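You operate a simulated robot arm through the tools that you are given. There is no shell and no other tool.

Carry out the task below with a simulated robot arm. There is one attempt and no reset: what you move stays moved.

TASK
Try the pin gauge in the bush in the block, then put that bush in the passed or reject drawer.
Fine: it passes if the green band goes in; gauge back in its pot, drawer shut. Set down upright: pin gauge.
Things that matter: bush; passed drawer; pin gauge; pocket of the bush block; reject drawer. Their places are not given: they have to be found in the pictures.

Only the result counts: the job must be done as asked and must still hold three seconds after the hand-in. Knocking over, shifting, dropping, spilling or breaking anything else fails it.

THE ROBOT
A 7-joint arm with a two-finger parallel gripper, fixed in place. Base frame: the origin is at the foot of the arm, x ahead of it, y to its left, z up. Lengths are in mm, angles in degrees, forces in N, time in s.
Its first joint turns from -166.0 to 166.0 degrees. Payload 4.4 kg.
The TCP is the grasp point between the finger pads, 23 mm short of the fingertips. In the tool frame z runs along the fingers and y along their closing line. The gripper opens to 94 mm. The fingers are 38 mm wide and 10 mm thick; the gripper's body (54 by 96 mm) begins 39 mm behind the TCP.
Orientation is told as [roll, pitch, yaw] about the base's x, y, z axes, in that order, counted from this pose: with the fingers straight down and closing along the base's y, the tool's x points along the base's -x, its y along +y and its z along -z.

THE INTERFACE
- The arm moves only by the tool play_rows. Its argument "moves" is one flat list of numbers, 7 for each row, row after row: the shift along the tool's x, y, z in units of 500 mm (1.0 is 500 mm), then the turn, a rotation vector about the tool's x, y, z in units of 90 degrees (1.0 is 90 degrees), then the finger opening in mm, from 0 to 94. In form: [x, y, z, wx, wy, wz, fingers, x, y, z, wx, wy, wz, fingers, ...]. A call has 1 to 20 rows; each row is the pose to reach, as a shift and turn from the pose commanded when the call began, along the tool's axes at that moment. A call with a number of a shift or a turn outside -1 to 1 is refused whole. A row lasts 0.2 s, in which the tool goes at most 50 mm and 8.6 degrees; a call with a longer step from one row to the next is refused whole, and so is a gripper value outside its range. Where a pose cannot be reached the arm comes as near as it can. A force on the tool above 40 N (or 10 N above the force at the start of the call, whichever is more), or a blocked arm, ends the call early, and 0.2 s more pass. The fingers move at their own pace (about 108 mm/s each) and stop on an object; they squeeze with about 32 N. The grip force told is the motor's: it shows also when the fingers shut on nothing. Time passes only in rows, and 0.2 s behind the last, so rows that repeat a pose let the fingers close. The reply holds the time, the measured pose of the TCP, the force on the tool along the base axes, the opening and the grip force, in the units named above and with some noise, with the torque about the TCP (base axes, N m) and any sound that the robot's microphone picked up.
- Cameras (640 x 400 px; columns grow to the right, rows downward): "scene" is fixed at [400.7, -500.9, 1390.2]; the picture's right is [-0.78, 0.63, 0.00], its down [0.39, 0.48, -0.79] and it looks along [-0.49, -0.61, -0.62] (base axes); focal length 214 px, centre (320, 200). "wrist" rides on the gripper at [86, 16, -75] in the tool frame; the picture's right is [-0.18, 0.98, 0.00], its down [-0.58, -0.11, -0.81] and it looks along [-0.79, -0.15, 0.59] (tool axes); focal length 243 px, centre (320, 200).
- grab_frame(camera): a new picture of that camera. It takes no simulated time.
- measure_at(camera, pixels): for up to 12 pixels [column, row] of the newest picture of that camera ("zoom" is the newest enlarged one), the place [x, y, z] in the base frame of the surface seen there, good to about 2 mm. It takes no simulated time.
- zoom(camera, box): a new picture of the part [left, top, right, bottom] of that camera's present view, enlarged. It takes no simulated time.
- sign_off(): hands the job in; it is judged then, once.

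Leave the gripper open and the arm clear of the work at the hand-in unless told otherwise.

The tools are called after "Call:" as name(argument=value, ...) on one line, values as JSON. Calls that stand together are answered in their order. play_rows: Moves the arm, as the interface text tells. Its arguments: {"type":"object","properties":{"moves":{"type":"array","items":{"type":"number"}}},"required":["moves"]} The other tools are called the same way: grab_frame (camera) takes a picture; measure_at (camera, pixels) gives the place of the surface under pixels of a picture; zoom (camera, box) takes an enlarged picture of a part of a camera's view; sign_off () hands the job in.

At the start:

```text
time: 0.0
ee_pos: [277.4, -566.9, 1266.2]
tcp_rot: [-0.1, 0.0, 0.0]
contact_force: [-0.5, 0.2, -0.4]
ft_torque: [-0.01, 0.01, 0.01]
width: 94.2
grasp_force: 0.0
```

scene: 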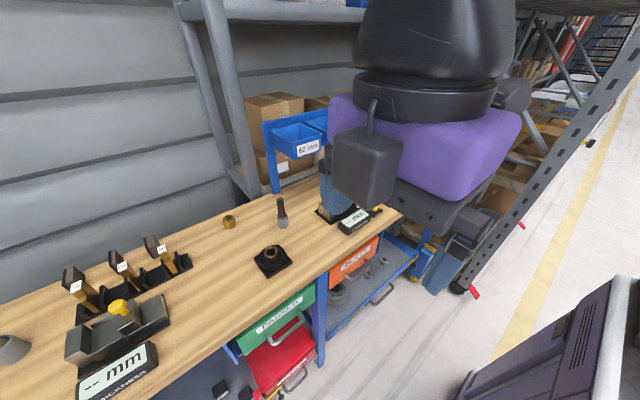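
wrist: 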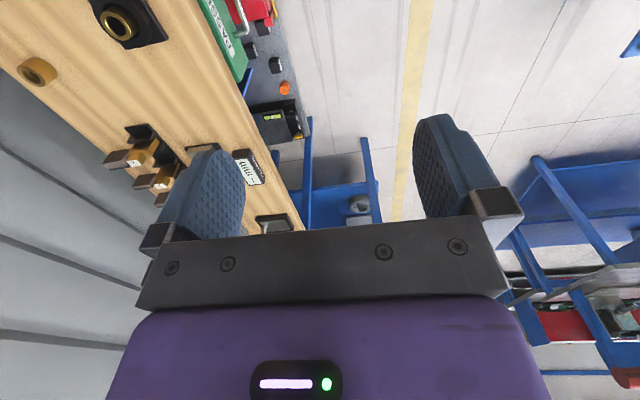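

I see a bench with a black block holding a bush near (272,258), a dark standing object near (282,212), and green/red drawers near (275,320)/(285,350). I'll zoom in on these areas first.

Call:
zoom(camera="scene", box=[200, 180, 360, 280])

Call:
zoom(camera="scene", box=[200, 270, 360, 400])

Call:
zoom(camera="scene", box=[0, 220, 220, 400])

Call:
zoom(camera="scene", box=[300, 170, 440, 310])

```text
4.00 times, centred on (280, 230) of scene
```

zoom: 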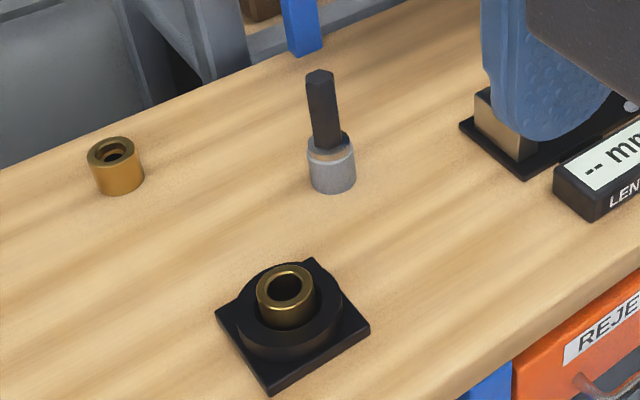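

```text
3.08 times, centred on (280, 335) of scene
```

zoom: 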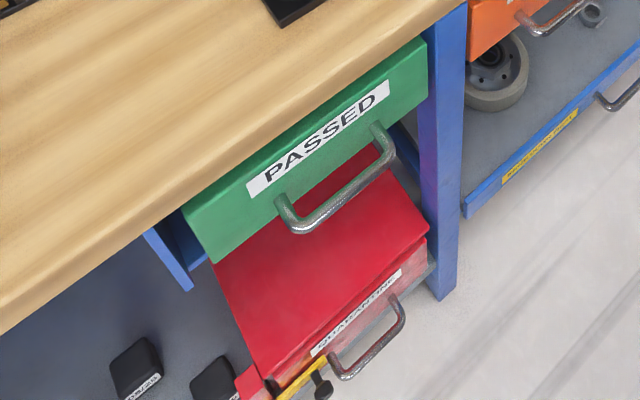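

```text
2.22 times, centred on (110, 310) of scene
```

zoom: 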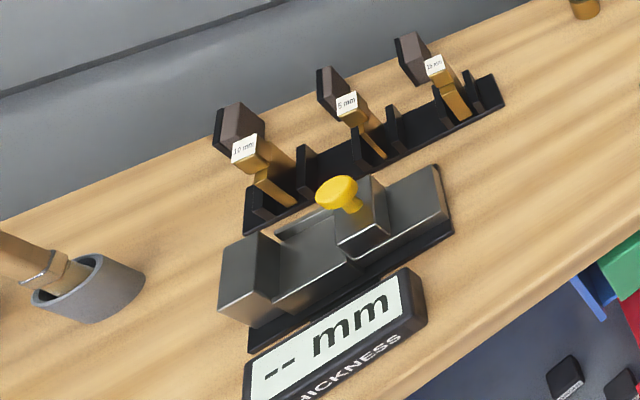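

```text
2.86 times, centred on (370, 240) of scene
```

zoom: 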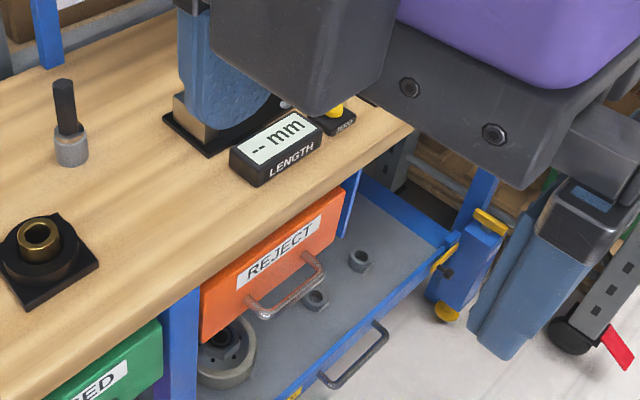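

The block with the bush is at zoomed (40,240), the pin gauge (black hex handle) stands in a grey pot, the PASSED (green) and REJECT (orange) drawers have D-handles. I'll measure the key points in the full scene picture.

Call:
grab_frame(camera="scene")

Call:
measure_at(camera="scene", pixels=[[280, 199], [282, 208], [283, 217], [283, 227], [271, 248], [272, 252], [260, 262], [290, 258], [268, 277], [229, 222], [250, 255], [310, 240]])

Call:
measure_at(camera="scene", pixels=[[270, 335], [275, 345], [284, 339], [295, 332], [295, 315], [255, 340], [302, 295], [363, 279], [376, 261], [362, 265], [345, 285], [340, 270]])

```text
taken
```

scene: 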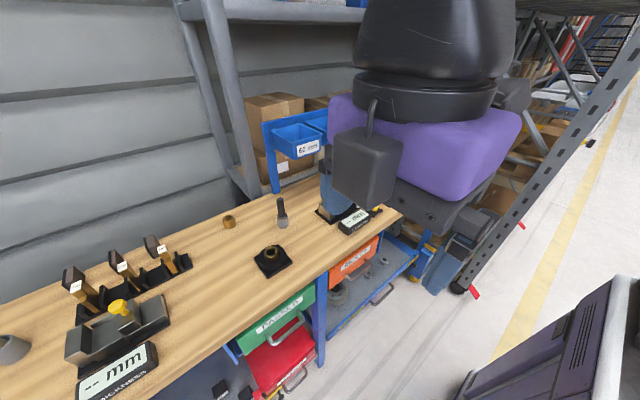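

```text
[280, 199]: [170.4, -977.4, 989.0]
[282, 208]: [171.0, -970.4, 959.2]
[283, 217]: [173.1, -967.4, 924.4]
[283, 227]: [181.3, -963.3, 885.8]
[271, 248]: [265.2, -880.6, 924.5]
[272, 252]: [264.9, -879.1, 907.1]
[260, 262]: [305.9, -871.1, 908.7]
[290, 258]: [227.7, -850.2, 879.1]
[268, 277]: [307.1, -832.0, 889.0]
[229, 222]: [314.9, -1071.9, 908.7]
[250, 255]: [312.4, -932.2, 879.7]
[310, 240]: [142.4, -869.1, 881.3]
```

```text
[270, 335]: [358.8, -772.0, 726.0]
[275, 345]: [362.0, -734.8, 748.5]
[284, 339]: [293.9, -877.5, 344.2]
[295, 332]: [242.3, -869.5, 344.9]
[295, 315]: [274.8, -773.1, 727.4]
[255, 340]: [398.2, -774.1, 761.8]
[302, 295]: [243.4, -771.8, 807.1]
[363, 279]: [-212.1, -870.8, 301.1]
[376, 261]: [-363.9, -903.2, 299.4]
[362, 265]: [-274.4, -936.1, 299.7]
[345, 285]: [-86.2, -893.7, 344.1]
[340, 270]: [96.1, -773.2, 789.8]
```

Bench top is at z≈880, drawer fronts at y≈-772. I'll zoom tightly on both handles, the gauge and the block to measure precise points.

Call:
zoom(camera="scene", box=[260, 300, 324, 360])

Call:
measure_at(camera="zoom", pixels=[[130, 440], [320, 330], [420, 230], [100, 300], [300, 200], [200, 400], [50, 200], [400, 120]])

```text
6.67 times, centred on (292, 330) of scene
```

zoom: 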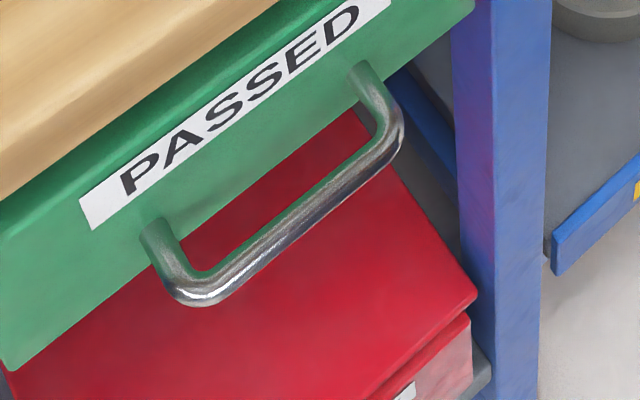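

```text
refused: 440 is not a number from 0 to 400
```

The handle bar in the zoom runs from about (200,285) to (390,145). I'll measure points along it, its roots, and the drawer front edges.

Call:
measure_at(camera="zoom", pixels=[[195, 290], [250, 250], [300, 215], [350, 178], [393, 130], [155, 235], [365, 75], [20, 365], [100, 160], [300, 30], [350, 140], [130, 60]])

Call:
zoom(camera="scene", box=[318, 230, 398, 300])

```text
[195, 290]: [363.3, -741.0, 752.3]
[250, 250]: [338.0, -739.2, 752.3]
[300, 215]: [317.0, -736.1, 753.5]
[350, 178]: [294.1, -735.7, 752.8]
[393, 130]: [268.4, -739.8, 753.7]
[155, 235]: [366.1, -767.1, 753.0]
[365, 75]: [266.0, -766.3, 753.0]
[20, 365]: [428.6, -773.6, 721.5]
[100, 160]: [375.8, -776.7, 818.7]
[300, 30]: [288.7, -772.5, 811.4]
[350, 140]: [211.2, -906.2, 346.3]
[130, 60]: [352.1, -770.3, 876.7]
```

```text
5.71 times, centred on (358, 265) of scene
```

zoom: 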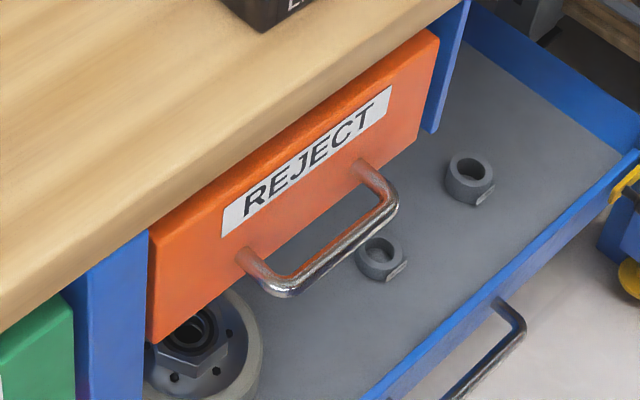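

Now the REJECT handle (zoom bar (280,288) to (392,205)) and front corners.

Call:
measure_at(camera="zoom", pixels=[[280, 288], [320, 265], [350, 240], [388, 205], [245, 255], [365, 168], [152, 335], [160, 230], [430, 40], [415, 135], [60, 300], [200, 170]])

Call:
zoom(camera="scene", box=[262, 188, 302, 238])

```text
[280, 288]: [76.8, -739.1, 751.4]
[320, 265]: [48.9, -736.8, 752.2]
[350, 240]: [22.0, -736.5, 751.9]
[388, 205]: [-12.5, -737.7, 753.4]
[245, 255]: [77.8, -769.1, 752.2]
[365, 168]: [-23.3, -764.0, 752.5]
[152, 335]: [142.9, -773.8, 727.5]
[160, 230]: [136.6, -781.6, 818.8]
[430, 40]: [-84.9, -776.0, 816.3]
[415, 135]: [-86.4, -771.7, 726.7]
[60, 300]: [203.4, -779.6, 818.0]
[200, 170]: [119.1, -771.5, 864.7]
```

```text
8.00 times, centred on (282, 213) of scene
```

zoom: 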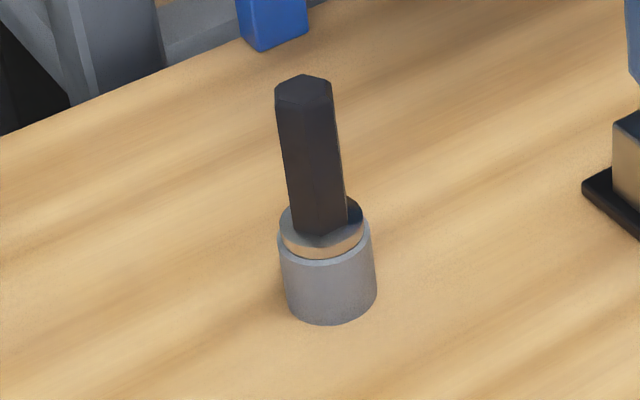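

The gauge has a hex handle with a flange resting on the pot rim. I'll measure its points, then do the block.

Call:
measure_at(camera="zoom", pixels=[[304, 88], [304, 78], [280, 92], [330, 92], [310, 160], [318, 225], [285, 225], [358, 225], [325, 250], [330, 270], [330, 315], [325, 258]])

Call:
zoom(camera="scene", box=[250, 238, 295, 280])

```text
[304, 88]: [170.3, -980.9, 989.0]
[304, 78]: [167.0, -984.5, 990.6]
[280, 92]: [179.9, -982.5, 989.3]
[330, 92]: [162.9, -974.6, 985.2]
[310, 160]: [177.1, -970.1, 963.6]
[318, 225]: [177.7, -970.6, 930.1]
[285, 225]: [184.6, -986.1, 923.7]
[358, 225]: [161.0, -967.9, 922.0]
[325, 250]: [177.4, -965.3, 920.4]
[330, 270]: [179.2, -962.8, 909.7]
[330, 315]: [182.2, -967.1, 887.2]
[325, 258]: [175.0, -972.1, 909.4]
```

```text
9.52 times, centred on (272, 259) of scene
```

zoom: 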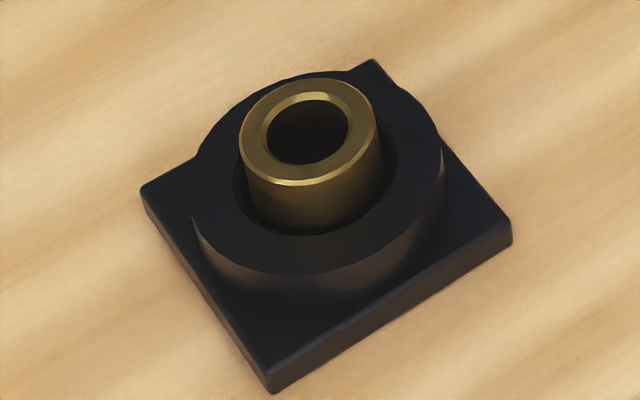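

Call:
measure_at(camera="zoom", pixels=[[308, 86], [250, 130], [308, 173], [367, 130], [308, 255], [420, 140], [210, 160], [310, 215], [310, 130], [150, 190], [505, 230], [270, 380]])

Call:
grab_frame(camera="wrist")

```text
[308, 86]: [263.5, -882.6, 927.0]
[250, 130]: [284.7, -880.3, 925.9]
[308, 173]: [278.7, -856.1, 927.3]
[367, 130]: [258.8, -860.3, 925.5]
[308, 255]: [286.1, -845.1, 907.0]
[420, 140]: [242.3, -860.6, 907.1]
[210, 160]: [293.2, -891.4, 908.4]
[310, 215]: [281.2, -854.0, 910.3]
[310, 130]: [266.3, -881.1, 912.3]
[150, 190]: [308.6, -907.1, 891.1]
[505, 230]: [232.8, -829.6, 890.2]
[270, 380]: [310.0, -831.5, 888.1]
```

```text
taken
```

wrist: 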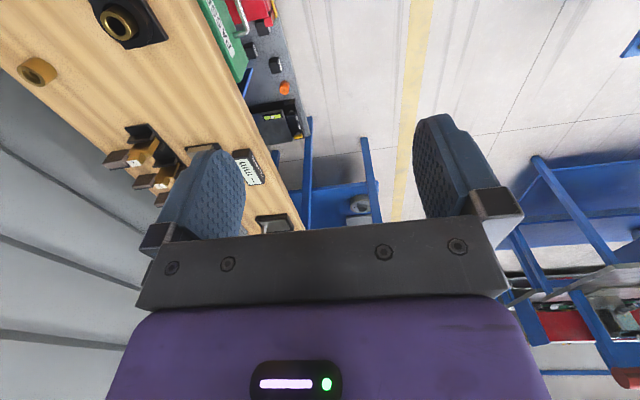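

Gauge axis is near (171,-981), the bush near (271,-869) with top z≈926. Before reaching out, I check the back obstacles (blue bin near (295,140), the grey uprights, and the length station).

Call:
measure_at(camera="scene", pixels=[[295, 145], [268, 130], [275, 185], [215, 80], [235, 170], [187, 60], [270, 12], [330, 205], [320, 190], [350, 222], [335, 190], [300, 115]])

Call:
zoom(camera="scene", box=[180, 0, 380, 200])

```text
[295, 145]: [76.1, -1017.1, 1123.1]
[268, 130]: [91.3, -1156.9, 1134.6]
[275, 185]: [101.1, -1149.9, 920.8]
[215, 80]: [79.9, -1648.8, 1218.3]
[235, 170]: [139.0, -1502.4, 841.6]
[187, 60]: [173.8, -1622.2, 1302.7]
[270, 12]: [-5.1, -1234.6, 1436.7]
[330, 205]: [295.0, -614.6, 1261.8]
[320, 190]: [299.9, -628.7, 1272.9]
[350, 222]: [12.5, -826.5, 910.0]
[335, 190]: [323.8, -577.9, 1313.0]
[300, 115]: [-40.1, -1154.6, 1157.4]
```

```text
2.00 times, centred on (280, 100) of scene
```

zoom: 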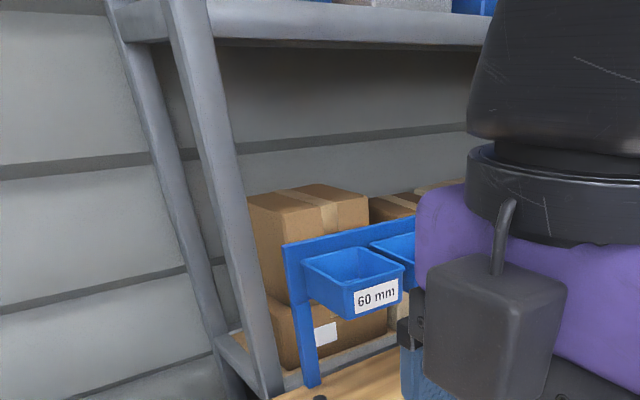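

The blue bin rail (corner at (76,-1017,1123)) is to the side of the gauge. I'll move above the bush block at height ~1150 and turn the tool so the camera is on the robot side, looking away toward the bench back.

Call:
play_rows(moves=[0.001, -0.05, 0.019, 0, 0, 0.083, 94, 0.002, -0.1, 0.038, 0, 0, 0.166, 94, 0.003, -0.151, 0.058, 0, 0, 0.25, 94, 0.004, -0.201, 0.077, 0, 0, 0.333, 94, 0.005, -0.252, 0.097, 0, 0, 0.417, 94, 0.006, -0.302, 0.116, 0, 0, 0.5, 94, 0.007, -0.352, 0.135, 0, 0, 0.583, 94, 0.008, -0.403, 0.155, 0, 0, 0.667, 94, 0.009, -0.453, 0.174, 0, 0, 0.75, 94, 0.01, -0.503, 0.193, 0, 0, 0.833, 94, 0.011, -0.554, 0.213, 0, 0, 0.917, 94, 0.012, -0.604, 0.232, 0, 0, 1.0, 94, 0.012, -0.604, 0.232, 0, 0, 1.0, 94])

```text
time: 2.8
ee_pos: [272.3, -867.7, 1150.8]
tcp_rot: [0.1, 0.0, -90.0]
contact_force: [-0.4, 0.5, -0.3]
ft_torque: [-0.01, -0.01, -0.02]
width: 93.9
grasp_force: 0.0
```

Arrived at the waypoint. Now I look through both cameras.

Call:
grab_frame(camera="wrist")

Call:
grab_frame(camera="scene")

```text
taken
```

wrist: 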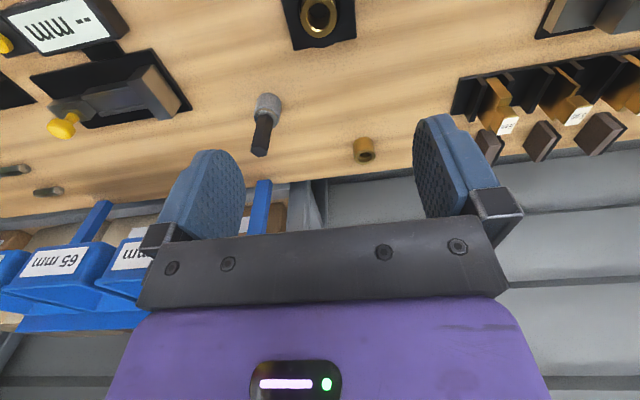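

```text
taken
```

scene: 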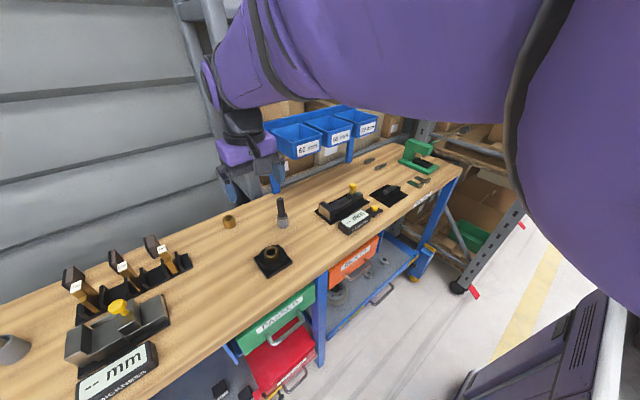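

From the wrist, the gauge handle is at (262,135), pot at (269,103), the bush in its block at (318,15). I'll zoom and measure.

Call:
zoom(camera="wrist", box=[235, 80, 300, 165])

Call:
measure_at(camera="wrist", pixels=[[258, 153], [262, 135], [265, 118], [268, 100], [259, 148], [319, 3], [319, 27], [332, 14], [305, 14], [319, 37], [364, 143], [130, 258]])

```text
4.71 times, centred on (268, 122) of wrist
```

zoom: 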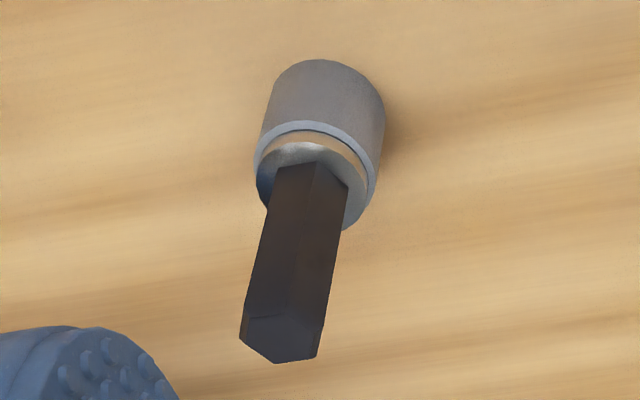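

```text
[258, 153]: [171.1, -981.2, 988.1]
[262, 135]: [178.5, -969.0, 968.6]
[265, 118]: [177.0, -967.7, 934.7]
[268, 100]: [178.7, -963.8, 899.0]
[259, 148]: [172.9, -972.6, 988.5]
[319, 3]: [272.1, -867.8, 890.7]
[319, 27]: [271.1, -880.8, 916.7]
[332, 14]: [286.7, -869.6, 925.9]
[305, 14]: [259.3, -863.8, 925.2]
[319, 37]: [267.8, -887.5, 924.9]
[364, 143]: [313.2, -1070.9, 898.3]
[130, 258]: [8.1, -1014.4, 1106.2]
```

I'll zoom on the hex top to find the direction of its flats.

Call:
zoom(camera="wrist", box=[246, 140, 274, 160])

Call:
zoom(camera="scene", box=[270, 190, 294, 205])

```text
16.00 times, centred on (260, 150) of wrist
```

zoom: 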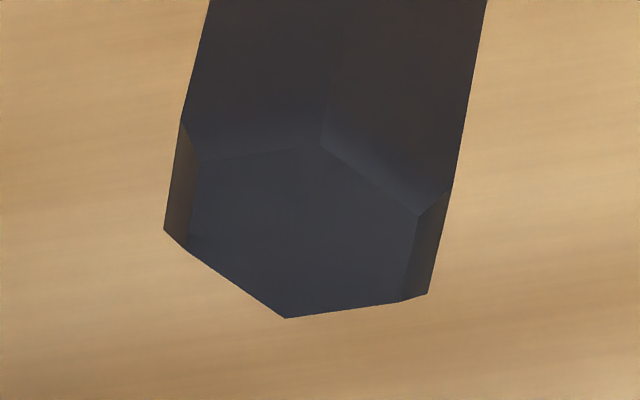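

```text
16.00 times, centred on (282, 198) of scene
```

zoom: 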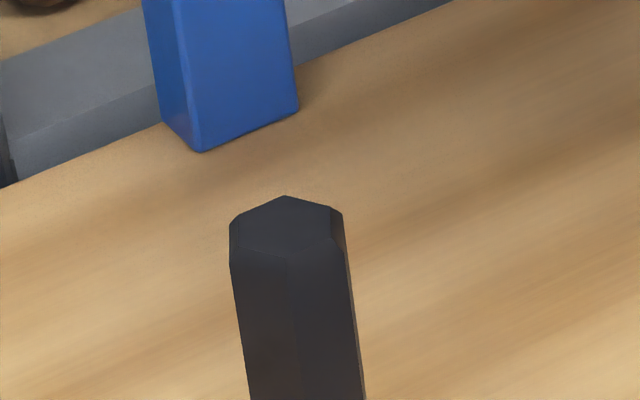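

Hex vertices project to a centre of (170.6,-979.8) with flats facing ±y, and at ±30° from x. So a grip with yaw -60 (closing along the 30° direction) fits the flats. I move above the gauge at z≈1080 to test reach.

Call:
play_rows(moves=[-0.037, -0.034, 0.0236, 0, 0, -0.0556, 94, -0.0747, -0.0678, 0.0472, 0, 0, -0.1111, 94, -0.112, -0.1017, 0.0708, 0, 0, -0.1667, 94, -0.1495, -0.1356, 0.0944, 0, 0, -0.2222, 94, -0.187, -0.1695, 0.118, 0, 0, -0.2778, 94, -0.2222, -0.2017, 0.1404, 0, 0, -0.3333, 94, -0.2222, -0.2017, 0.1404, 0, 0, -0.3333, 94])

Call:
grab_frame(camera="wrist")

Call:
grab_frame(camera="scene")

```text
time: 4.4
ee_pos: [173.8, -944.6, 1077.0]
tcp_rot: [0.1, 0.1, -59.8]
contact_force: [-1.0, 1.1, -0.2]
ft_torque: [-0.05, -0.01, -0.01]
width: 94.0
grasp_force: 0.1
out of reach, approached as far as the arm can: row 5, 6, 7
```

```text
taken
```

wrist: 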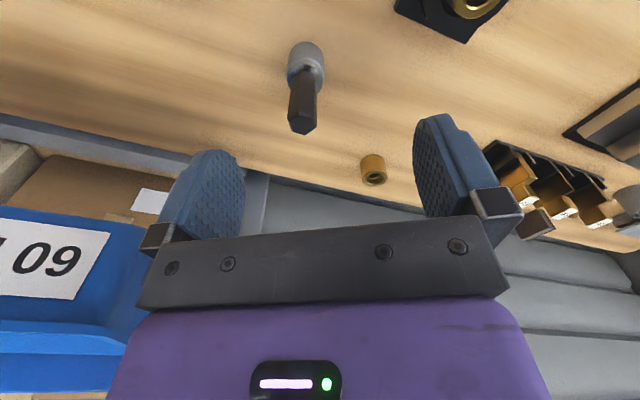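

```text
taken
```

scene: 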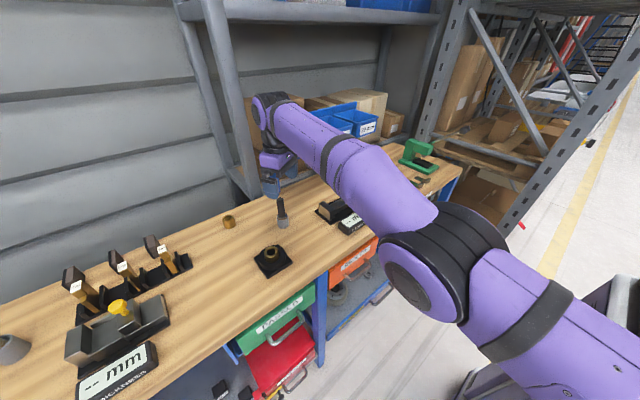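

The arm stops short at radius 960 mm with the tool vertical; the gauge is at 994 mm. I'll lean the tool 10° about its closing axis (fingertips outward), keeping pads parallel to the flats, and see where it lands.

Call:
play_rows(moves=[0, 0, 0, 0, -0.0555, 0, 94, 0, 0, 0, 0, -0.1111, 0, 94, 0, 0, 0, 0, -0.1111, 0, 94])

Call:
grab_frame(camera="wrist")

```text
time: 5.2
ee_pos: [172.0, -969.7, 1079.0]
tcp_rot: [0.0, -9.9, -59.9]
contact_force: [-0.3, -0.2, -0.6]
ft_torque: [0.04, 0.04, -0.01]
width: 94.2
grasp_force: 0.1
out of reach, approached as far as the arm can: row 1, 2, 3
```

```text
taken
```

wrist: 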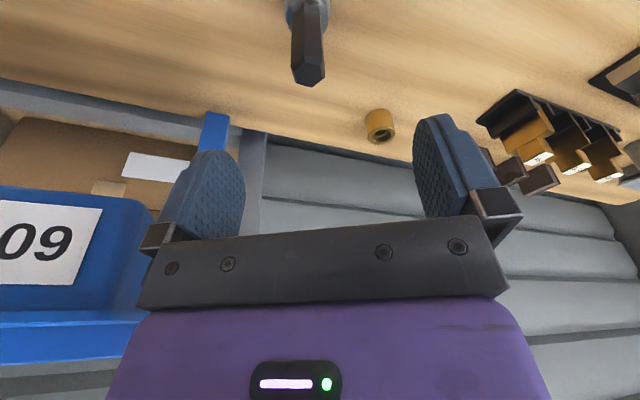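

Commanded position is kept and the tilt works; still 10 mm short. I add 8° more lean (18° total).

Call:
play_rows(moves=[0, 0, 0, 0, -0.0445, 0, 94, 0, 0, 0, 0, -0.0889, 0, 94, 0, 0, 0, 0, -0.0889, 0, 94])

Call:
grab_frame(camera="wrist")

```text
time: 6.0
ee_pos: [169.7, -988.5, 1082.7]
tcp_rot: [0.0, -18.0, -59.9]
contact_force: [0.7, 0.3, -0.1]
ft_torque: [-0.01, -0.02, 0.01]
width: 94.2
grasp_force: 0.1
out of reach, approached as far as the arm can: row 1, 2, 3
```

```text
taken
```

wrist: 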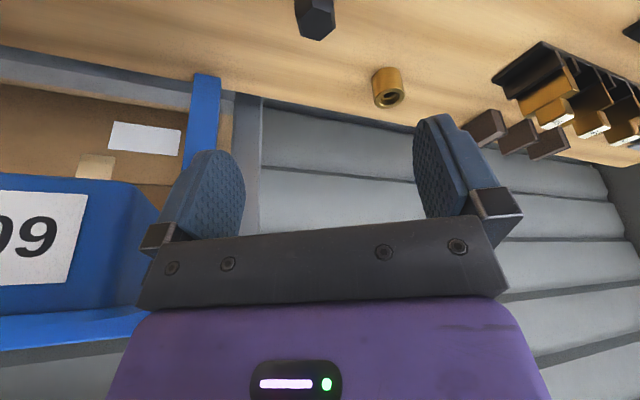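

The arm is locked straight (reach limit) there. I'll pull back toward the robot and lower a little to get out of the straight-arm posture, then check the pose reading against the command.

Call:
play_rows(moves=[0.0357, 0.0167, 0.0165, 0, 0, 0, 94, 0.0713, 0.0333, 0.0329, 0, 0, 0, 94, 0.107, 0.05, 0.0493, 0, 0, 0, 94, 0.107, 0.05, 0.0493, 0, 0, 0, 94])

Call:
grab_frame(camera="wrist")

```text
time: 7.0
ee_pos: [164.9, -992.4, 1044.8]
tcp_rot: [0.0, -18.0, -60.0]
contact_force: [0.2, -0.4, 0.5]
ft_torque: [-0.02, 0.0, 0.0]
width: 93.8
grasp_force: 0.0
out of reach, approached as far as the arm can: row 1, 2, 3, 4
```

```text
taken
```

wrist: 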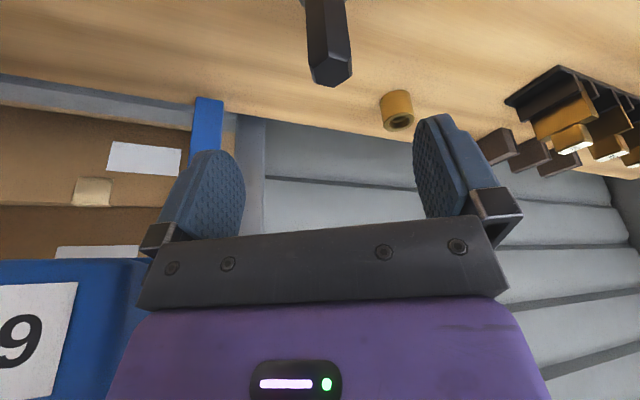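

Still stuck in the straight-arm posture. I'll command a larger pull-back: up, toward +x and toward the robot, clear of everything.

Call:
play_rows(moves=[0.0122, 0.0319, -0.0376, 0, 0, 0, 94, 0.0243, 0.0637, -0.0752, 0, 0, 0, 94, 0.0365, 0.0956, -0.1128, 0, 0, 0, 94, 0.0486, 0.1274, -0.1504, 0, 0, 0, 94, 0.0608, 0.1593, -0.188, 0, 0, 0, 94, 0.073, 0.1912, -0.2256, 0, 0, 0, 94, 0.0851, 0.223, -0.2632, 0, 0, 0, 94, 0.0973, 0.2549, -0.3008, 0, 0, 0, 94, 0.1094, 0.2867, -0.3384, 0, 0, 0, 94, 0.1216, 0.3186, -0.376, 0, 0, 0, 94, 0.1216, 0.3186, -0.376, 0, 0, 0, 94])

Call:
grab_frame(camera="scene")

```text
time: 9.4
ee_pos: [264.1, -950.7, 1264.4]
tcp_rot: [-0.1, -18.1, -60.0]
contact_force: [0.4, 0.5, 0.1]
ft_torque: [-0.01, 0.07, -0.05]
width: 93.7
grasp_force: 0.0
out of reach, approached as far as the arm can: row 1, 2, 3, 4, 5, 6, 7, 8, 9, 10, 11
```

```text
taken
```

scene: 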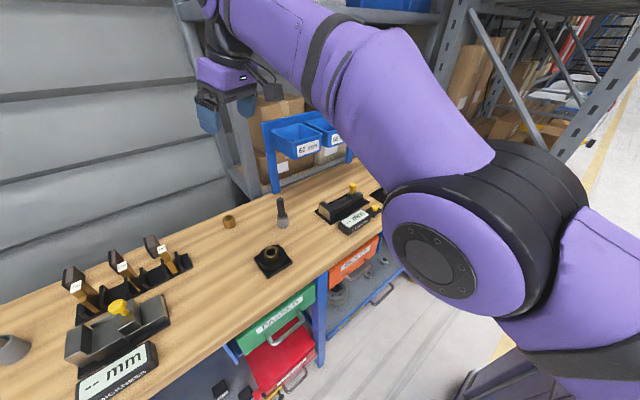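

The arm seems locked straight. I'll measure points on the arm itself (elbow near (430,250), forearm, wrist) to understand its posture.

Call:
measure_at(camera="scene", pixels=[[430, 255], [530, 230], [600, 330], [400, 100], [330, 60], [270, 30], [215, 45], [225, 75], [240, 85], [210, 115], [480, 300], [550, 300]])

Call:
grab_frame(camera="wrist")

```text
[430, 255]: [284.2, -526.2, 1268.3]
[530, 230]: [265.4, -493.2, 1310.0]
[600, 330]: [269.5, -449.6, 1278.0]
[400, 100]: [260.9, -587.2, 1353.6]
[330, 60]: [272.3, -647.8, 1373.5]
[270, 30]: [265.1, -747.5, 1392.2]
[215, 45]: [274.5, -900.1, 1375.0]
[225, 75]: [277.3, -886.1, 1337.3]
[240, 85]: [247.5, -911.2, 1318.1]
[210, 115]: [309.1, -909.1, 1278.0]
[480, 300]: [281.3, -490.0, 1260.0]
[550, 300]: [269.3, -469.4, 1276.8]
```

```text
taken
```

wrist: 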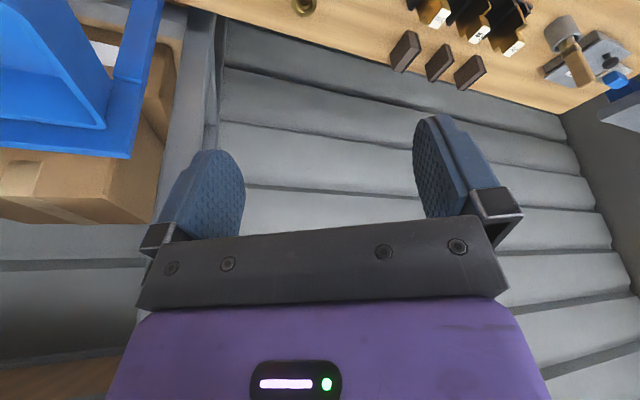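

The elbow isn't folded to the side much; the solver seems stuck. I'll take the lean off again (18° back) with the same commanded point, hold, and read the pose.

Call:
play_rows(moves=[0, 0, 0, 0, 0.0667, 0, 94, 0, 0, 0, 0, 0.1333, 0, 94, 0, 0, 0, 0, 0.2, 0, 94, 0, 0, 0, 0, 0.2, 0, 94, 0, 0, 0, 0, 0.2, 0, 94])

Call:
grab_frame(camera="scene")

```text
time: 10.6
ee_pos: [252.0, -911.1, 1243.1]
tcp_rot: [0.0, 0.1, -59.9]
contact_force: [0.1, -0.2, 0.0]
ft_torque: [-0.01, 0.02, 0.01]
width: 93.9
grasp_force: 0.1
out of reach, approached as far as the arm can: row 1, 2, 3, 4, 5
```

```text
taken
```

scene: 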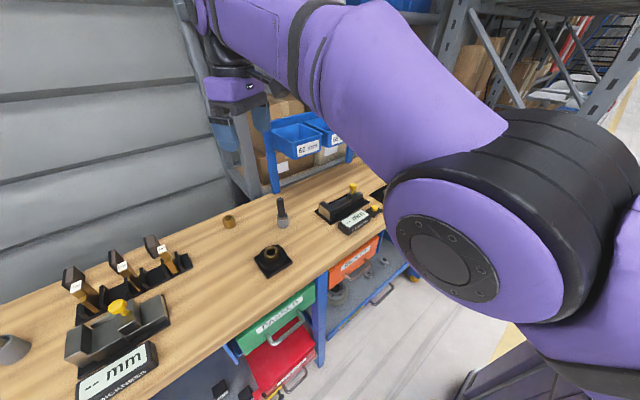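

The elbow is beginning to bend. I'll simply hold the commanded pose for a few rows to see whether it converges.

Call:
play_rows(moves=[0, 0, 0, 0, 0, 0, 94, 0, 0, 0, 0, 0, 0, 94, 0, 0, 0, 0, 0, 0, 94, 0, 0, 0, 0, 0, 0, 94, 0, 0, 0, 0, 0, 0, 94])

```text
time: 11.8
ee_pos: [253.3, -912.1, 1243.0]
tcp_rot: [0.0, 0.0, -60.0]
contact_force: [-0.4, 0.5, -0.6]
ft_torque: [0.03, 0.02, 0.0]
width: 94.1
grasp_force: 0.1
```

No "out of reach" now, so the commanded pose equals the present one. I'll test a small inward motion (60 mm toward the robot).

Call:
play_rows(moves=[0.0346, 0.02, 0, 0, 0, 0, 94, 0.0693, 0.04, 0, 0, 0, 0, 94, 0.1039, 0.06, 0, 0, 0, 0, 94, 0.1039, 0.06, 0, 0, 0, 0, 94])

```text
time: 12.8
ee_pos: [256.0, -851.4, 1245.5]
tcp_rot: [0.1, 0.0, -59.9]
contact_force: [1.6, -0.3, -0.3]
ft_torque: [-0.01, -0.02, -0.02]
width: 93.9
grasp_force: 0.2
```

It moves normally again. Now I'll lean the tool 30° first while still well inside reach, going to a waypoint (171,-940,1080) short of the gauge.

Call:
play_rows(moves=[-0.0114, -0.0393, 0.055, 0, -0.0556, 0, 94, -0.0228, -0.0786, 0.11, 0, -0.1111, 0, 94, -0.0342, -0.1179, 0.165, 0, -0.1667, 0, 94, -0.0456, -0.1572, 0.22, 0, -0.2222, 0, 94, -0.057, -0.1965, 0.275, 0, -0.2778, 0, 94, -0.0684, -0.2358, 0.33, 0, -0.3333, 0, 94, -0.0684, -0.2358, 0.33, 0, -0.3333, 0, 94])

Call:
grab_frame(camera="wrist")

Call:
grab_frame(camera="scene")

```text
time: 14.4
ee_pos: [169.4, -940.9, 1080.9]
tcp_rot: [-0.1, -30.0, -59.9]
contact_force: [1.0, 0.9, 0.3]
ft_torque: [-0.02, -0.01, -0.01]
width: 93.9
grasp_force: 0.1
```

```text
taken
```

wrist: 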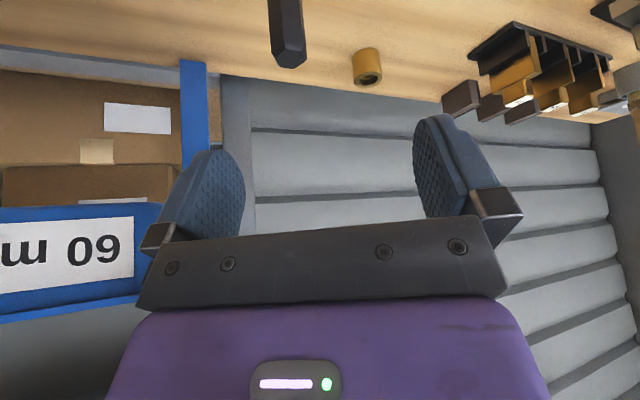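

```text
taken
```

scene: 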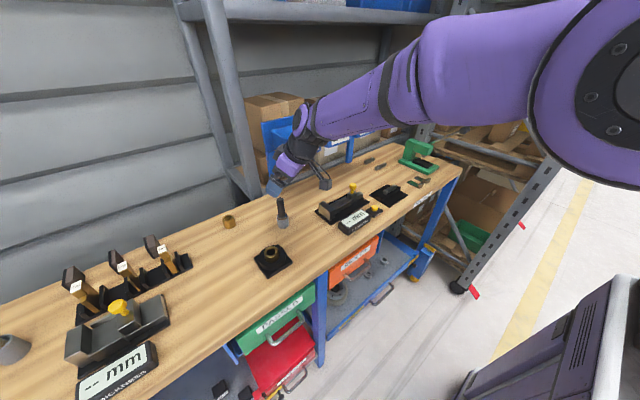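

Pose reached as commanded. I zoom on the handle top at (287,45) and measure it from this view to refine the gauge position.

Call:
zoom(camera="wrist", box=[255, 0, 319, 75])

Call:
measure_at(camera="wrist", pixels=[[288, 57], [284, 50], [294, 52], [289, 62], [280, 60], [300, 60], [278, 10], [295, 10], [286, 20], [286, 5]])

Call:
zoom(camera="scene", box=[262, 188, 302, 238])

```text
5.33 times, centred on (287, 38) of wrist
```

zoom: 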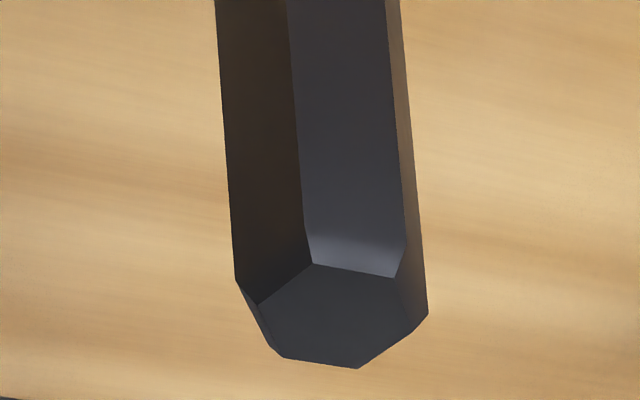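

```text
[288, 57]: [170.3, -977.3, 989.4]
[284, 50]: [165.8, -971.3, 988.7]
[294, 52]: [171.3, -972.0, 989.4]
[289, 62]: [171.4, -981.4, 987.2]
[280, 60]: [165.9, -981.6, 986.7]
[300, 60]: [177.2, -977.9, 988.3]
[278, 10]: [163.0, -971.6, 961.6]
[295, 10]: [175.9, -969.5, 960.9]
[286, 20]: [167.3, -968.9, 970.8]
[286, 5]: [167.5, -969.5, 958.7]
```

```text
8.00 times, centred on (282, 213) of scene
```

zoom: 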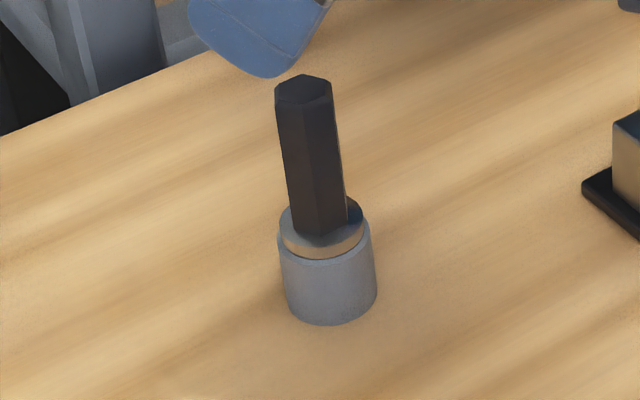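

Gauge centre confirmed near (170.8,-979.7), handle top z≈989, flats facing y. I move directly above it at z≈1040.

Call:
play_rows(moves=[-0.0062, -0.0127, 0.0349, 0, 0, 0, 94, -0.0124, -0.0255, 0.0699, 0, 0, 0, 94, -0.0186, -0.0382, 0.1048, 0, 0, 0, 94, -0.0186, -0.0382, 0.1048, 0, 0, 0, 94])

Call:
play_rows(moves=[0, 0, 0, 0, 0, 0, 94])

Call:
play_rows(moves=[0, 0, 0, 0, 0, 0, 94])

Call:
grab_frame(camera="wrist")

Call:
zoom(camera="scene", box=[240, 160, 320, 240])

```text
time: 15.4
ee_pos: [169.6, -979.5, 1040.0]
tcp_rot: [0.0, -30.0, -60.0]
contact_force: [-0.1, -0.5, 0.4]
ft_torque: [0.01, -0.02, 0.02]
width: 94.3
grasp_force: 0.1
```

```text
time: 15.8
ee_pos: [169.5, -979.0, 1039.0]
tcp_rot: [0.0, -30.0, -60.1]
contact_force: [0.5, 0.3, -0.4]
ft_torque: [0.0, 0.01, -0.03]
width: 94.0
grasp_force: 0.1
```

```text
time: 16.2
ee_pos: [169.0, -979.0, 1040.6]
tcp_rot: [0.0, -30.0, -59.9]
contact_force: [0.0, 0.6, 0.4]
ft_torque: [-0.01, 0.01, -0.02]
width: 94.1
grasp_force: 0.0
```

```text
taken
```

wrist: 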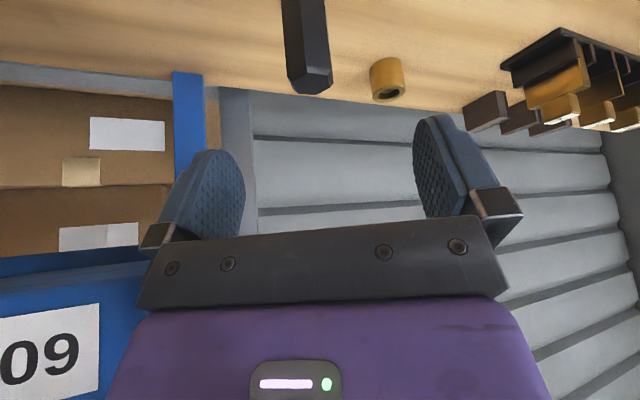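

```text
5.00 times, centred on (280, 200) of scene
```

zoom: 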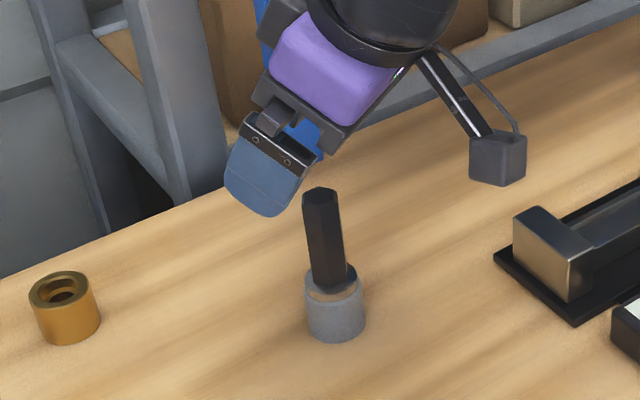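

Averaged pose (169.4,-979.2,1039.9); the handle top sits about 1 mm to the +closing side, matching. I descend to z≈961 with the 1 mm correction.

Call:
play_rows(moves=[0.019, 0.002, 0.0345, 0, 0, 0, 94, 0.038, 0.002, 0.069, 0, 0, 0, 94, 0.0575, 0.002, 0.1035, 0, 0, 0, 94, 0.077, 0.002, 0.138, 0, 0, 0, 94, 0.077, 0.002, 0.138, 0, 0, 0, 94])

Call:
grab_frame(camera="wrist")

Call:
zoom(camera="scene", box=[250, 180, 310, 240])

```text
time: 17.4
ee_pos: [171.1, -979.0, 960.8]
tcp_rot: [0.0, -30.0, -60.0]
contact_force: [0.8, 0.4, 1.0]
ft_torque: [-0.03, 0.03, -0.03]
width: 93.8
grasp_force: 0.0
```

```text
taken
```

wrist: 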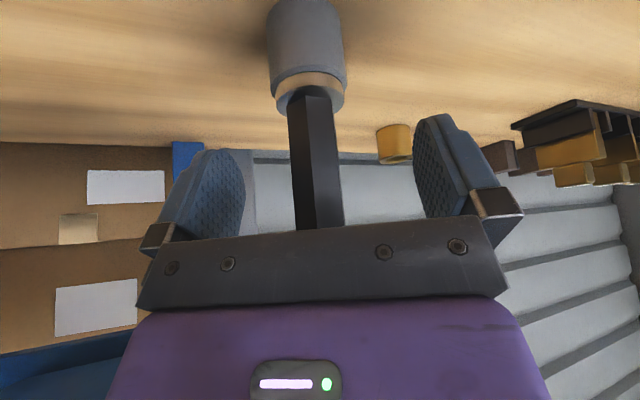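

```text
6.67 times, centred on (280, 210) of scene
```

zoom: 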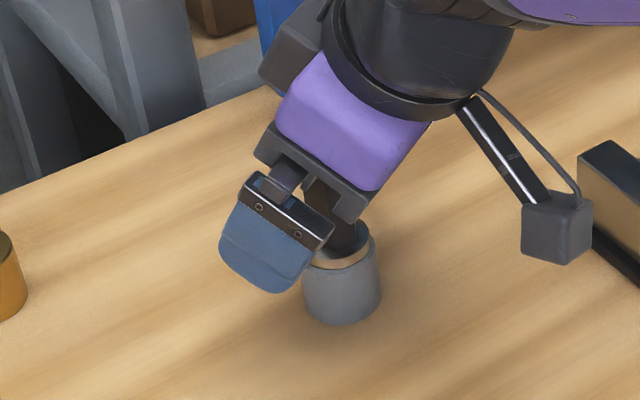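

The handle is between the fingers. I zoom to check centring around row 181.

Call:
zoom(camera="wrist", box=[220, 90, 440, 230])

Call:
measure_at(camera="wrist", pixels=[[297, 181], [310, 181], [325, 181], [335, 181], [230, 190], [430, 165], [305, 200], [330, 200], [300, 140], [325, 140]])

```text
2.86 times, centred on (330, 160) of wrist
```

zoom: 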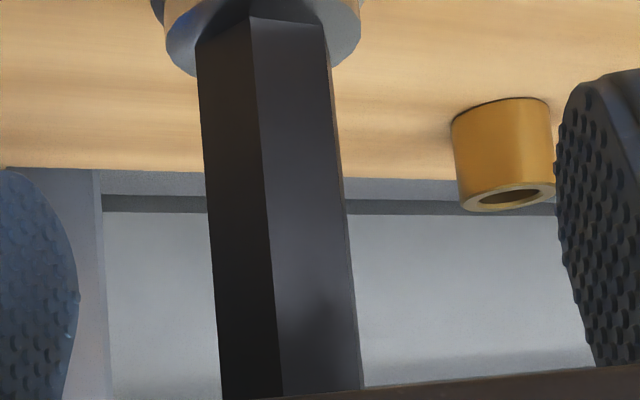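

```text
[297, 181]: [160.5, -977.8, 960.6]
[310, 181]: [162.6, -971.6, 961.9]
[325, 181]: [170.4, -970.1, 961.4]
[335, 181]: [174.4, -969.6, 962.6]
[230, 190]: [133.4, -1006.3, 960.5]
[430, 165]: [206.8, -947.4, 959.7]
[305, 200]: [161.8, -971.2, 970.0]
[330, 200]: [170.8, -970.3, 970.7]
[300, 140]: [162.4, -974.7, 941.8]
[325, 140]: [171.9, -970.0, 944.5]
```

Edge projection suggests the handle sits about 0.8 mm to the left of centre. I shift by -0.8 mm and close the fingers to 30 mm to check the gaps before gripping.

Call:
play_rows(moves=[0, -0.0016, 0, 0, 0, 0, 60, 0, -0.0016, 0, 0, 0, 0, 32, 0, -0.0016, 0, 0, 0, 0, 32, 0, -0.0016, 0, 0, 0, 0, 32])

Call:
grab_frame(camera="wrist")

Call:
zoom(camera="wrist", box=[260, 100, 380, 220])

```text
time: 18.4
ee_pos: [170.5, -979.7, 962.4]
tcp_rot: [-0.1, -30.0, -60.0]
contact_force: [0.0, -0.3, 0.1]
ft_torque: [-0.02, 0.0, 0.01]
width: 31.7
grasp_force: 0.0
```

```text
taken
```

wrist: 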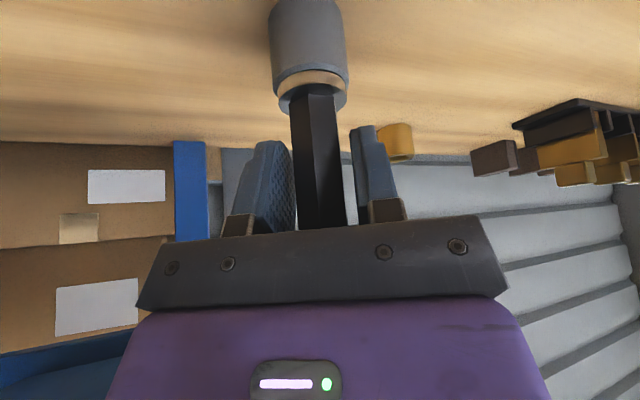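

```text
3.33 times, centred on (320, 160) of wrist
```

zoom: 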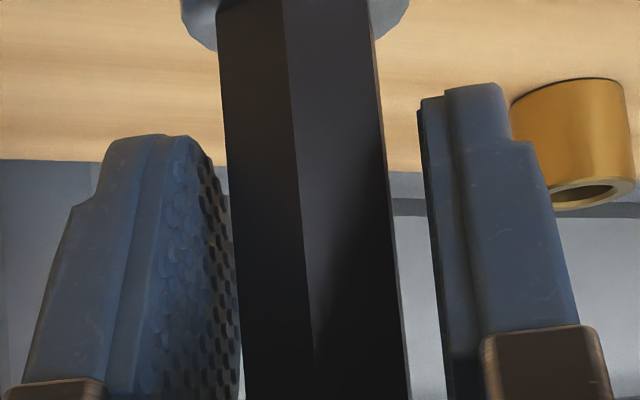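

Edges now match the centred prediction within 0.5 mm. I close on the handle.

Call:
play_rows(moves=[0, 0, 0, 0, 0, 0, 24, 0, 0, 0, 0, 0, 0, 10, 0, 0, 0, 0, 0, 0, 10, 0, 0, 0, 0, 0, 0, 10])

Call:
grab_frame(camera="wrist")

Call:
zoom(camera="scene", box=[250, 180, 310, 240])

```text
time: 19.4
ee_pos: [169.8, -980.4, 962.1]
tcp_rot: [0.0, -30.0, -60.0]
contact_force: [0.3, 1.1, 0.4]
ft_torque: [0.01, -0.05, -0.01]
width: 24.3
grasp_force: 32.3
```

```text
taken
```

wrist: 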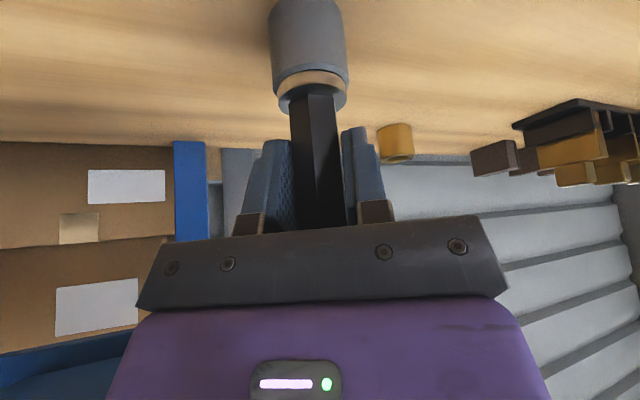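

```text
6.67 times, centred on (280, 210) of scene
```

zoom: 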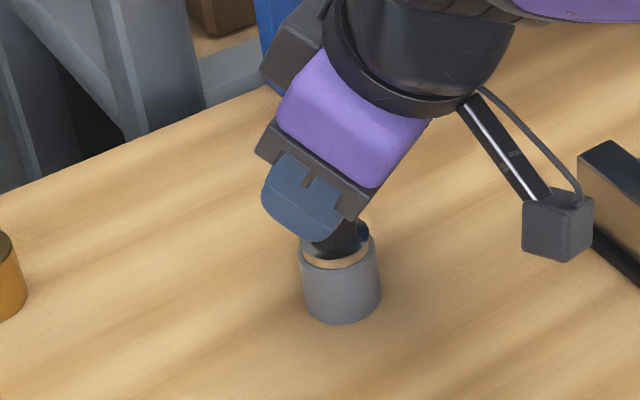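

The grip holds at 24.3 mm, a bit more than expected for the flats; I'll look closely at the contact.

Call:
zoom(camera="wrist", box=[270, 80, 370, 240])

Call:
zoom(camera="wrist", box=[260, 0, 360, 110])

```text
2.50 times, centred on (320, 160) of wrist
```

zoom: 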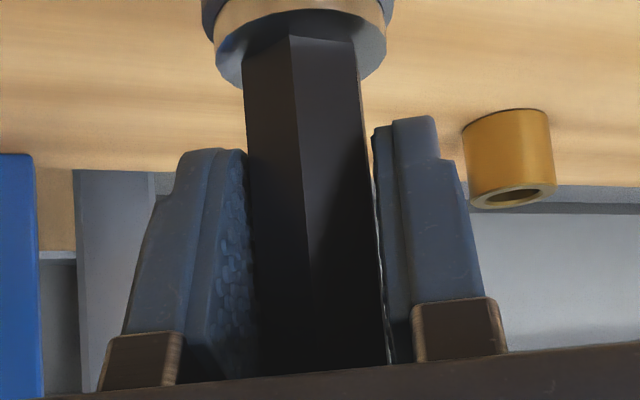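

```text
3.64 times, centred on (310, 55) of wrist
```

zoom: 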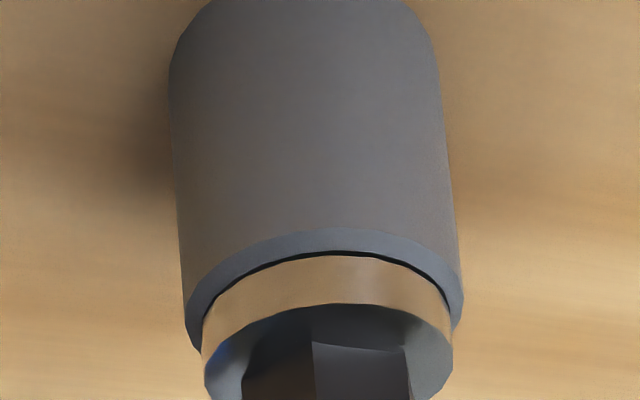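

Contact looks fine (handle's solid shape is about 24 mm across). I lift straight up by 70 mm to clear the pot and inspect the pin.

Call:
play_rows(moves=[-0.01, 0, -0.0173, 0, 0, 0, 10, -0.025, 0, -0.0433, 0, 0, 0, 10, -0.04, 0, -0.0693, 0, 0, 0, 10, -0.055, 0, -0.0953, 0, 0, 0, 10, -0.07, 0, -0.1212, 0, 0, 0, 10, -0.07, 0, -0.1212, 0, 0, 0, 10])

Call:
grab_frame(camera="wrist")

Call:
zoom(camera="scene", box=[250, 170, 320, 240])

```text
time: 20.8
ee_pos: [168.7, -981.6, 1029.7]
tcp_rot: [0.0, -30.0, -60.0]
contact_force: [0.7, 0.6, -2.4]
ft_torque: [0.01, 0.01, -0.02]
width: 24.4
grasp_force: 32.2
```

```text
taken
```

wrist: 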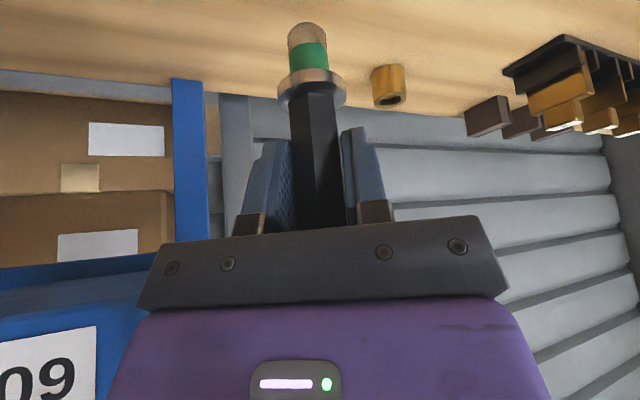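

```text
5.71 times, centred on (285, 205) of scene
```

zoom: 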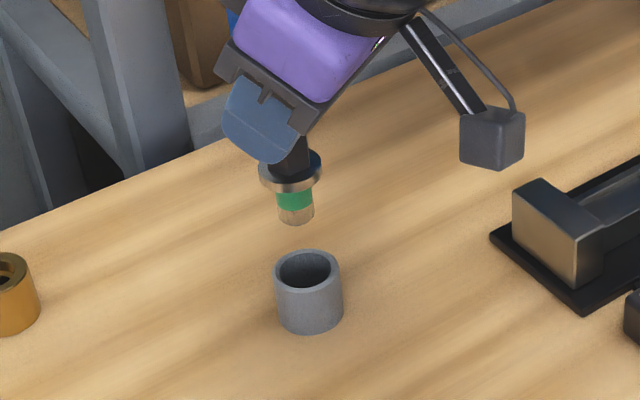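

The gauge is up: the pin shows a silver tip, then the green band just below the flange; so it passes if it seats to the flange. I'll zoom to measure pin, flange and pot positions.

Call:
zoom(camera="wrist", box=[270, 10, 360, 110])

Call:
measure_at(camera="wrist", pixels=[[305, 25], [306, 35], [290, 38], [322, 38], [308, 55], [309, 72], [310, 80], [282, 85], [340, 80], [311, 92], [308, 45], [309, 66]])

Call:
zoom(camera="scene", box=[268, 190, 300, 240])

```text
4.00 times, centred on (315, 60) of wrist
```

zoom: 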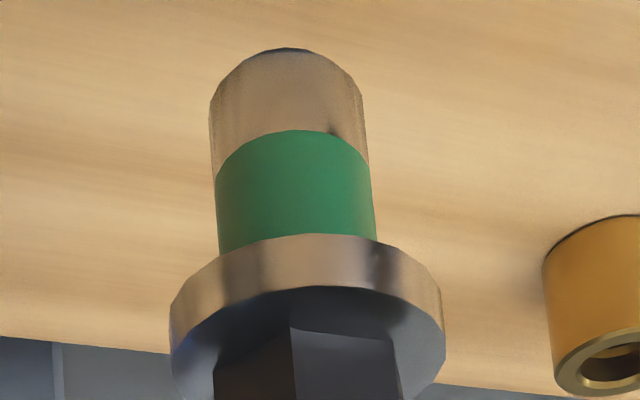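

```text
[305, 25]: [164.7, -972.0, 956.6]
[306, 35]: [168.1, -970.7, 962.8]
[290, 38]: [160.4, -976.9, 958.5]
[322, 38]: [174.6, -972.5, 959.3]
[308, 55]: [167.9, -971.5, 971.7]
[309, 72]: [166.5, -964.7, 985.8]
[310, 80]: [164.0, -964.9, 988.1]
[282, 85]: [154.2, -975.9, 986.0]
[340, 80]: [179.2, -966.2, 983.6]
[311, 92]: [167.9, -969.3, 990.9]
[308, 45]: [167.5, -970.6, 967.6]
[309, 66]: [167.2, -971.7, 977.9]
```

```text
8.00 times, centred on (284, 215) of scene
```

zoom: 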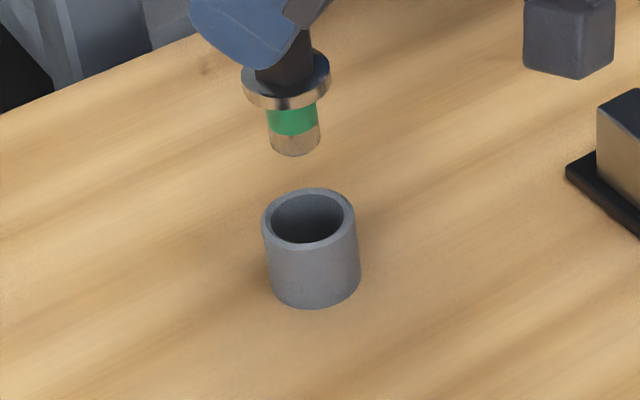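

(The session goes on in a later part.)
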